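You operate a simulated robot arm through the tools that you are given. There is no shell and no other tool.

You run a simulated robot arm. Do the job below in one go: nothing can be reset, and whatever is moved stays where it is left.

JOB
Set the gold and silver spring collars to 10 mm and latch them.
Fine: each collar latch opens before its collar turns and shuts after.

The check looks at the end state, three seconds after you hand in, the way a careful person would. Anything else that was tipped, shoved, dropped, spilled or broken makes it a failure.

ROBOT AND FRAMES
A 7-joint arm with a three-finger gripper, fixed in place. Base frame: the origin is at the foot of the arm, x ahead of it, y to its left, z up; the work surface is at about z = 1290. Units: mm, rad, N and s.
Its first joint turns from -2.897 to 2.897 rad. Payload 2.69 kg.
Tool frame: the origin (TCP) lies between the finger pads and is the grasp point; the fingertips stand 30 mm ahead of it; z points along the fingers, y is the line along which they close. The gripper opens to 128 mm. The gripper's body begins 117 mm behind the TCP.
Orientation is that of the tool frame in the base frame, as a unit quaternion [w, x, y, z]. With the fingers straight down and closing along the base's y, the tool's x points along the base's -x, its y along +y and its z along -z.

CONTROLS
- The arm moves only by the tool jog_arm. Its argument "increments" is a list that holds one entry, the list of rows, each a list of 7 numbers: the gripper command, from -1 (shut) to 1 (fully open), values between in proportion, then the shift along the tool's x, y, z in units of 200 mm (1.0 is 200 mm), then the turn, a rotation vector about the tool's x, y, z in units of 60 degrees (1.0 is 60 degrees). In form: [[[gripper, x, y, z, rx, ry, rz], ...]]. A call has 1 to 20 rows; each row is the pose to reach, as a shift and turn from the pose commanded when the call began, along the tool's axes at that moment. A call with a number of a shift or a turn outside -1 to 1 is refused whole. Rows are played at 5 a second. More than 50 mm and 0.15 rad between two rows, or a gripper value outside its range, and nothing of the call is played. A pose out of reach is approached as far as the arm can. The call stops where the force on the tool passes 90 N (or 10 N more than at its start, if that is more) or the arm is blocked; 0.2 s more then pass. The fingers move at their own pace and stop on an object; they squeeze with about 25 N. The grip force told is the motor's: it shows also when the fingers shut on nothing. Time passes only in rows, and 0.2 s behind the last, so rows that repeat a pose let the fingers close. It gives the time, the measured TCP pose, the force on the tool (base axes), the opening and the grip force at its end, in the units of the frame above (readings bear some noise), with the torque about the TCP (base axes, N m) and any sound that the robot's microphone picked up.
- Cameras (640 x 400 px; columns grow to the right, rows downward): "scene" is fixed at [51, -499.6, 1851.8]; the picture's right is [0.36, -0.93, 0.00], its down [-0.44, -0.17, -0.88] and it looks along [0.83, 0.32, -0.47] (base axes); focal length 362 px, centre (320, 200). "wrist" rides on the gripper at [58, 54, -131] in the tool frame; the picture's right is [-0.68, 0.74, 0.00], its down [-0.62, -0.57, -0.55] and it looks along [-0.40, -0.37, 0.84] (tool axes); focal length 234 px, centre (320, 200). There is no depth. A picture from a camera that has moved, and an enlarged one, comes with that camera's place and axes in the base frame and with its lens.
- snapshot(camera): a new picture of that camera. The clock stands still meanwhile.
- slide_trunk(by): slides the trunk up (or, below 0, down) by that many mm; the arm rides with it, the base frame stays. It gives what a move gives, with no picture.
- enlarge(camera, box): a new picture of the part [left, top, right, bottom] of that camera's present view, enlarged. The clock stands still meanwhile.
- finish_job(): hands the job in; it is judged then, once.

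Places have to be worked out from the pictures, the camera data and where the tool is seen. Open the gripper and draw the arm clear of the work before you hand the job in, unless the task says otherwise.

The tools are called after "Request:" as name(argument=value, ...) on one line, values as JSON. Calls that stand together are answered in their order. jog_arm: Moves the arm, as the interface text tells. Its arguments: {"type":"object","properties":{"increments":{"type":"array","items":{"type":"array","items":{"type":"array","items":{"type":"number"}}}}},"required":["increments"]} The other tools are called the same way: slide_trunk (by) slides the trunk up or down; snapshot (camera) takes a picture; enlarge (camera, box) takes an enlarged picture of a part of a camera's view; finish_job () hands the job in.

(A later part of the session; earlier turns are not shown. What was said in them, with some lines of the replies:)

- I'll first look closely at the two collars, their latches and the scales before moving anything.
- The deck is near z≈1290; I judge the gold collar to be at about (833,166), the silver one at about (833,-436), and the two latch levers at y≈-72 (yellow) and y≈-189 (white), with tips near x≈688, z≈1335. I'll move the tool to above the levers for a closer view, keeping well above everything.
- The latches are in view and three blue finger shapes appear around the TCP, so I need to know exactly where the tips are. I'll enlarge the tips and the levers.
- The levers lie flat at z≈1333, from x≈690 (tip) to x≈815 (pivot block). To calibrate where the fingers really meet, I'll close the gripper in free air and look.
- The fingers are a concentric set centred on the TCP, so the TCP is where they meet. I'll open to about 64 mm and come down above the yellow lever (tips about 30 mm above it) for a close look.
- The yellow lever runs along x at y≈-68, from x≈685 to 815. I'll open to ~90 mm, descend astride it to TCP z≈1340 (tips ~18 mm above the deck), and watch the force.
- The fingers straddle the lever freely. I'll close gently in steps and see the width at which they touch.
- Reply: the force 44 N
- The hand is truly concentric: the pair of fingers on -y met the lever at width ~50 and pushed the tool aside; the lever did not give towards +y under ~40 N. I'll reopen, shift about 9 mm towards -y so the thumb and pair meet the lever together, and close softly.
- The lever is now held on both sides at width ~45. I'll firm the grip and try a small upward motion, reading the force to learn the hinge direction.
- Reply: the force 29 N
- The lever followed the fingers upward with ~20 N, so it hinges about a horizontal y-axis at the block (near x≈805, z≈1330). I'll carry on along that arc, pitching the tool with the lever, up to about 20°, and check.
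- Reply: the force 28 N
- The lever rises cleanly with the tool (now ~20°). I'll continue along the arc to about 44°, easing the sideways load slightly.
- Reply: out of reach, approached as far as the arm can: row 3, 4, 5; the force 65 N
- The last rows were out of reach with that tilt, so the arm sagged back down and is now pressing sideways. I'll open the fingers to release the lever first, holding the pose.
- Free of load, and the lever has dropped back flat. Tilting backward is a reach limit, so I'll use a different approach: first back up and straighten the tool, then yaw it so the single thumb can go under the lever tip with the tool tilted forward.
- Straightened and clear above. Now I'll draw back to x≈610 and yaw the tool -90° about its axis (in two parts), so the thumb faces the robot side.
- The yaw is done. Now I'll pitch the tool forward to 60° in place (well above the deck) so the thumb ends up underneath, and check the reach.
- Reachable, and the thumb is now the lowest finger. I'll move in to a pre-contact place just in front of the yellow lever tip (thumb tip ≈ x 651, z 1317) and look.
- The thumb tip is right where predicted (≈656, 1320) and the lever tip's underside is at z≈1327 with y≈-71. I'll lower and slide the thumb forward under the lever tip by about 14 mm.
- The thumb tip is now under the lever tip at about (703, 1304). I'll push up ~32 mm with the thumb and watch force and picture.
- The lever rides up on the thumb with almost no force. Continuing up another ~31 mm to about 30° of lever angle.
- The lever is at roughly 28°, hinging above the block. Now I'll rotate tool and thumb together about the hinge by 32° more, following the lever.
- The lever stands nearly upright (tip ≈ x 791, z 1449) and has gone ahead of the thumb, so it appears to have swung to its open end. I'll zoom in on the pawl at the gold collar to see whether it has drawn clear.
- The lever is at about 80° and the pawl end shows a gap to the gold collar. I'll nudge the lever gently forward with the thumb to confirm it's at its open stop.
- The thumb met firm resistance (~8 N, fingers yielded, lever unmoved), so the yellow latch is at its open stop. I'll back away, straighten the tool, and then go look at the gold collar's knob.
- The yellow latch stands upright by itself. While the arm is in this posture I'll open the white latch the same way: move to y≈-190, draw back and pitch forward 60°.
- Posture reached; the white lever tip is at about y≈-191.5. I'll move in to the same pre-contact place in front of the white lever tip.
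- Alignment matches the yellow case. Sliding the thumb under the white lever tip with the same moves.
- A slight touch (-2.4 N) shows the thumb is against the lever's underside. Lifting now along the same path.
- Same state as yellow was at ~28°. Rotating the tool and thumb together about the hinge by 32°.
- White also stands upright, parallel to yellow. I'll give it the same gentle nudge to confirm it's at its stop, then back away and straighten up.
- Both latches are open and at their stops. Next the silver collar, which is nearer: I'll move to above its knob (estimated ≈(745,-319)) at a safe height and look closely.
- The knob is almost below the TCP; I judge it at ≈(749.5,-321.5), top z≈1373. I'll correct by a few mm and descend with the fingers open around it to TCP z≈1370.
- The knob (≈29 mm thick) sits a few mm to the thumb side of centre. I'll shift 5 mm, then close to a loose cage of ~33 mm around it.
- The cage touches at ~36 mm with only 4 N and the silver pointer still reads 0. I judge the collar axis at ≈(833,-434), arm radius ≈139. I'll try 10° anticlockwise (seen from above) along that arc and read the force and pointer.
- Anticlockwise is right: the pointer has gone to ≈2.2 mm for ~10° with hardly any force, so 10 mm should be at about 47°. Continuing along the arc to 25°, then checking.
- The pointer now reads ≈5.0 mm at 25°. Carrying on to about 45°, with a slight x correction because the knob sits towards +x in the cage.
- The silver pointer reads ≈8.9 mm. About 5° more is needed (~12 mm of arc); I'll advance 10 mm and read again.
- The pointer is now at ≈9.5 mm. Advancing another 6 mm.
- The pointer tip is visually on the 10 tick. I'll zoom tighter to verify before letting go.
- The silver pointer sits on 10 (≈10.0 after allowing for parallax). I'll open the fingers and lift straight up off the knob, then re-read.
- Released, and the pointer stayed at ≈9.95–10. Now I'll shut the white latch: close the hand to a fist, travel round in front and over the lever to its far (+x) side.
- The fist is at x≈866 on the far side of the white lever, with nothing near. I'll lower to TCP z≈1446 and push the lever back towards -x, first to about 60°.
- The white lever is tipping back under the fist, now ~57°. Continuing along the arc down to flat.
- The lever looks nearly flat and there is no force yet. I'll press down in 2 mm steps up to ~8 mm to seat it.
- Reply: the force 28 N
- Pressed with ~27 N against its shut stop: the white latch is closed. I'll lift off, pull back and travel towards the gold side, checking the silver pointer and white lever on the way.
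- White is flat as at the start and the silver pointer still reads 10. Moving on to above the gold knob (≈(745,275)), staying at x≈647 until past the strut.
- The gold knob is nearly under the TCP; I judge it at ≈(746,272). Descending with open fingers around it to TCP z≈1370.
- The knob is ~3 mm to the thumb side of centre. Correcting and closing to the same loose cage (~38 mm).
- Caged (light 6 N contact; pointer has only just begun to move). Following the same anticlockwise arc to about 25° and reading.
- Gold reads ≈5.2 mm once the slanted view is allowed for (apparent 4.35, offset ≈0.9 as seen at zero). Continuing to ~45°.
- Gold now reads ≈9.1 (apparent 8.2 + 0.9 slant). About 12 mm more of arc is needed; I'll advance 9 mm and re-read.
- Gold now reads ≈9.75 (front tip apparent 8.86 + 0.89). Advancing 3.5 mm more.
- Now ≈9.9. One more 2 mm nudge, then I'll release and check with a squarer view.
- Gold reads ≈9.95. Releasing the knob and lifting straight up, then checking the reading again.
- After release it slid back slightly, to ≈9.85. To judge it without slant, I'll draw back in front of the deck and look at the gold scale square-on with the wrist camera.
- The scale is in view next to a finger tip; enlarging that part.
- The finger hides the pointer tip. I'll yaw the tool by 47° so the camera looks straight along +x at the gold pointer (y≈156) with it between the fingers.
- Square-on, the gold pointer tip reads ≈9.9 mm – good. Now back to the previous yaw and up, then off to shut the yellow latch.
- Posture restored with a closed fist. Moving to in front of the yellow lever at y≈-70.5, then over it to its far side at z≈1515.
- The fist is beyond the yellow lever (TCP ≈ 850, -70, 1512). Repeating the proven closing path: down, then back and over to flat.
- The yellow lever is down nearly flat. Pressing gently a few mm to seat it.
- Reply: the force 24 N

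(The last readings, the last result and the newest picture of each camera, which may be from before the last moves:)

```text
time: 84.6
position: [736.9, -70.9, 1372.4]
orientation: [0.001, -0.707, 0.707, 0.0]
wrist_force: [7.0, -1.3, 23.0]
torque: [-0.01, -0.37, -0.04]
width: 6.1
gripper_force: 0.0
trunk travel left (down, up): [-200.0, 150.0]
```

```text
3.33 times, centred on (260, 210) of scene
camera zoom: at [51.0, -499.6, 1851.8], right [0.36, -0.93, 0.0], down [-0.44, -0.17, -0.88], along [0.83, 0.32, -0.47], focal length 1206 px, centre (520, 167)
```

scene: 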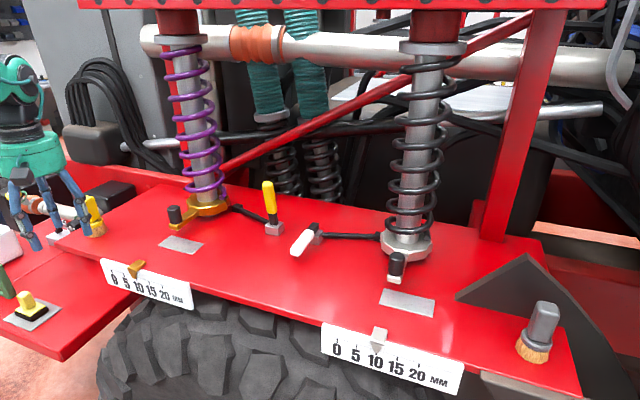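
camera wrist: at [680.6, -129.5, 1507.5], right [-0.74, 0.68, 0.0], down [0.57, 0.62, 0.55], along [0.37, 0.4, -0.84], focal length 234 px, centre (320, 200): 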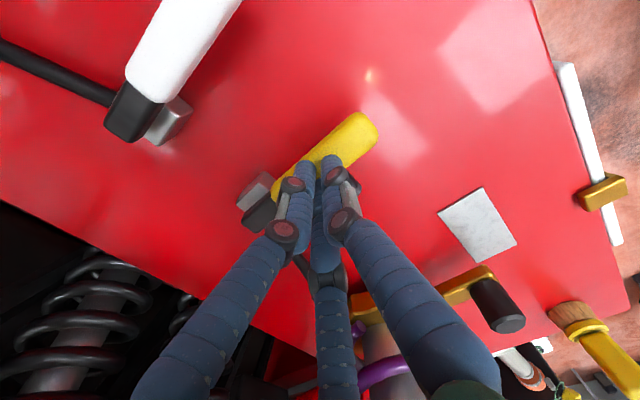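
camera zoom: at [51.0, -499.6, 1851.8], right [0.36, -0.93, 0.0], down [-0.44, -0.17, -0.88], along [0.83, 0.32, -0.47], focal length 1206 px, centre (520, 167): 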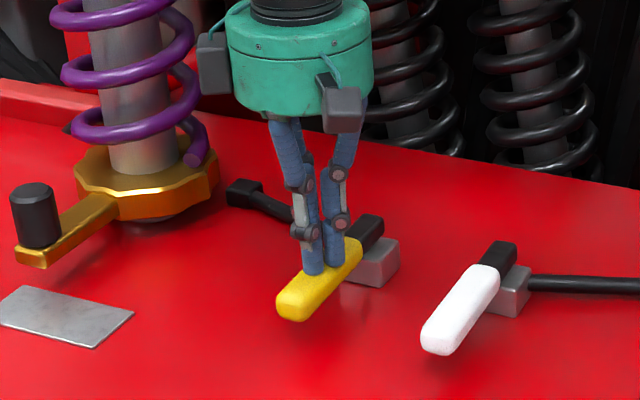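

Seated with 23 N; both levers now lie parallel and flat. I'll lift off, open the hand, and draw back in front of the deck to verify everything.

Request:
jog_arm(increments=[[[-0.9, 0, 0, -0.15, 0, 0, 0], [-0.9, 0, 0, -0.38, 0, 0, 0], [-0.9, 0, 0, -0.62, 0, 0, 0], [-0.5, 0, 0.2, -0.7, 0, 0, 0], [0.0, 0, 0.4, -0.7, 0, 0, 0], [0.3, 0, 0.6, -0.7, 0, 0, 0], [0.3, 0, 0.8, -0.7, 0, 0, 0], [0.3, 0, 1.0, -0.7, 0, 0, 0], [0.3, 0, 1.0, -0.7, 0, 0, 0]]])

Request:
snapshot(camera="scene")

Request:
enlarge(camera="scene", box=[150, 170, 310, 260])

Request:
enlarge(camera="scene", box=[280, 200, 440, 290])

Request:
enlarge(camera="scene", box=[120, 260, 160, 290])

Request:
enlarge(camera="scene", box=[360, 335, 400, 365])

```text
time: 86.6
position: [535.4, -71.3, 1509.3]
orientation: [-0.001, -0.707, 0.707, 0.0]
wrist_force: [-0.7, 0.3, -0.2]
torque: [0.01, -0.05, 0.0]
width: 83.2
gripper_force: 0.0
trunk travel left (down, up): [-200.0, 150.0]
```

```text
taken
```

scene: 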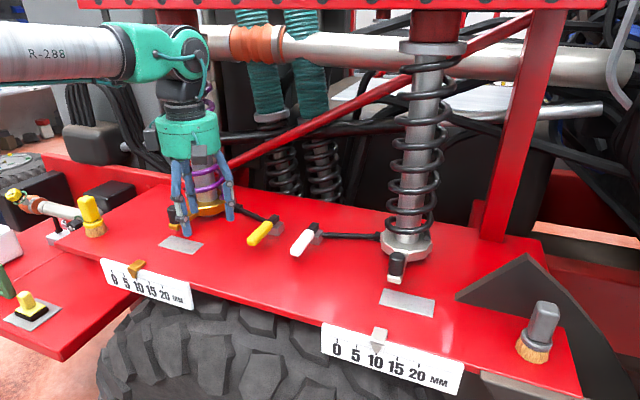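

```text
4.00 times, centred on (230, 215) of scene
camera zoom: at [51.0, -499.6, 1851.8], right [0.36, -0.93, 0.0], down [-0.44, -0.17, -0.88], along [0.83, 0.32, -0.47], focal length 1447 px, centre (680, 140)
```

zoom: 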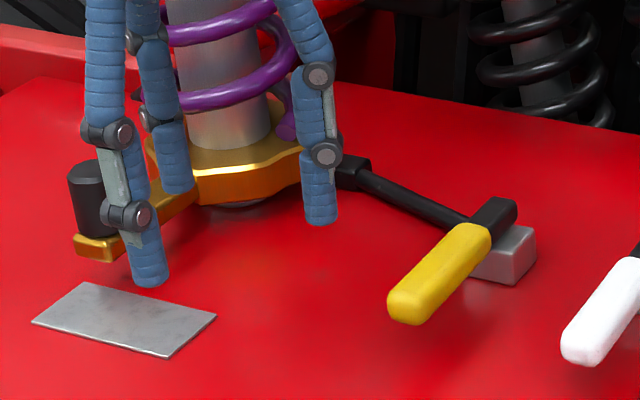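

```text
4.00 times, centred on (360, 245) of scene
camera zoom: at [51.0, -499.6, 1851.8], right [0.36, -0.93, 0.0], down [-0.44, -0.17, -0.88], along [0.83, 0.32, -0.47], focal length 1447 px, centre (160, 20)
```

zoom: 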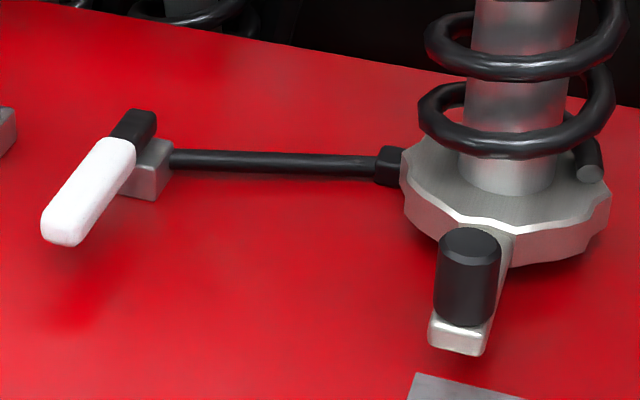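

```text
13.33 times, centred on (140, 275) of scene
camera zoom: at [51.0, -499.6, 1851.8], right [0.36, -0.93, 0.0], down [-0.44, -0.17, -0.88], along [0.83, 0.32, -0.47], focal length 4823 px, centre (2720, -800)
```

zoom: 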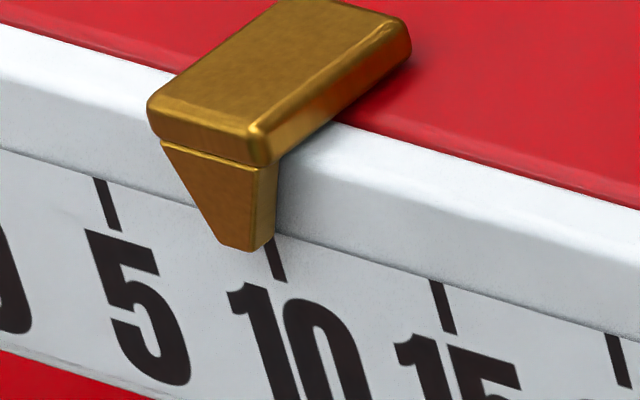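

```text
13.33 times, centred on (380, 350) of scene
camera zoom: at [51.0, -499.6, 1851.8], right [0.36, -0.93, 0.0], down [-0.44, -0.17, -0.88], along [0.83, 0.32, -0.47], focal length 4823 px, centre (-480, -1800)
```

zoom: 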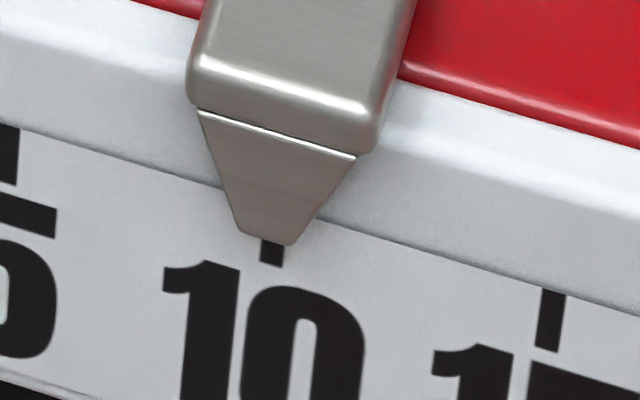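

Both levers are back in their original shut position, silver reads ≈10.0 and gold ≈9.9, and the brushes and everything else stand untouched. I'll open the gripper fully and draw the arm up and back, clear of the work.

Request:
jog_arm(increments=[[[0.5, 0, 0.1, -0.12, 0, 0, 0], [0.8, 0, 0.2, -0.24, 0, 0, 0], [1.0, 0, 0.3, -0.36, 0, 0, 0], [1.0, 0, 0.4, -0.45, 0, 0, 0], [1.0, 0, 0.4, -0.45, 0, 0, 0], [1.0, 0, 0.4, -0.45, 0, 0, 0]]])

Request:
snapshot(camera="scene")

Request:
enlarge(camera="scene", box=[90, 170, 330, 320])

Request:
enlarge(camera="scene", box=[280, 200, 580, 400])

```text
time: 88.0
position: [457.8, -71.7, 1599.9]
orientation: [0.0, 0.707, -0.707, 0.0]
wrist_force: [0.6, 0.5, -0.1]
torque: [-0.01, 0.04, 0.02]
width: 128.1
gripper_force: 0.2
trunk travel left (down, up): [-200.0, 150.0]
```

```text
taken
```

scene: 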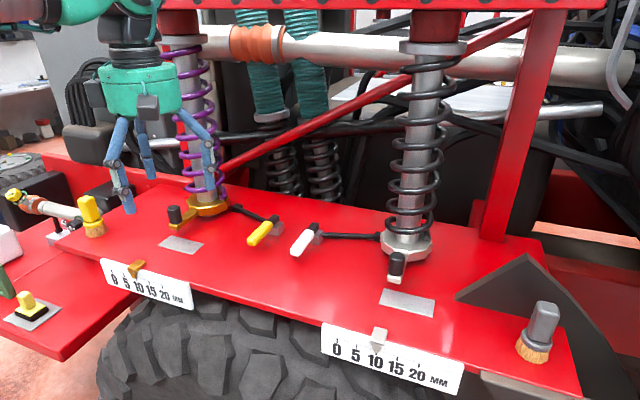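

```text
2.67 times, centred on (210, 245) of scene
camera zoom: at [51.0, -499.6, 1851.8], right [0.36, -0.93, 0.0], down [-0.44, -0.17, -0.88], along [0.83, 0.32, -0.47], focal length 965 px, centre (613, 80)
```

zoom: 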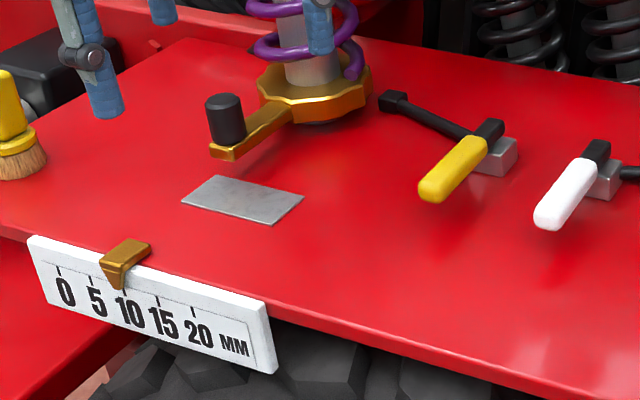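

```text
2.00 times, centred on (430, 300) of scene
camera zoom: at [51.0, -499.6, 1851.8], right [0.36, -0.93, 0.0], down [-0.44, -0.17, -0.88], along [0.83, 0.32, -0.47], focal length 724 px, centre (100, 0)
```

zoom: 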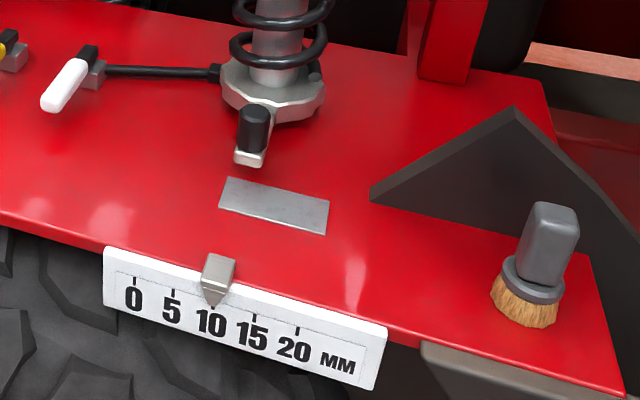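

Both pointers read 10 on their scales, both latches are shut, nothing else has moved, and the gripper is open and clear of the work. Handing in.

Request:
finish_job()

```text
The job is handed in.
```

The gold and silver collars are both set to about 10 mm and their latches are shut. The job is handed in, but I haven't seen the result of the check.

- **Silver collar:** the pointer reads about 10.0 mm. This was read from the scene camera after the white latch was shut, allowing for the viewing angle.
- **Gold collar:** the pointer reads about 9.9 mm. I read it square-on before shutting the yellow latch, and the scene camera shows it has barely moved since.
- **Latches:** both were opened to their stops before their collars turned. Both were then pressed shut at about 25 N, and they lie where they started.
- **Surroundings:** the brushes and plates look untouched in the last pictures. The gripper is open and the arm is drawn back clear of the deck.

On my first try at lifting the yellow latch, the arm reached its limit and the lever dropped back shut, with up to about 60 N of sideways push on the tool. I saw no harm from it, and the second approach opened both latches with almost no force.
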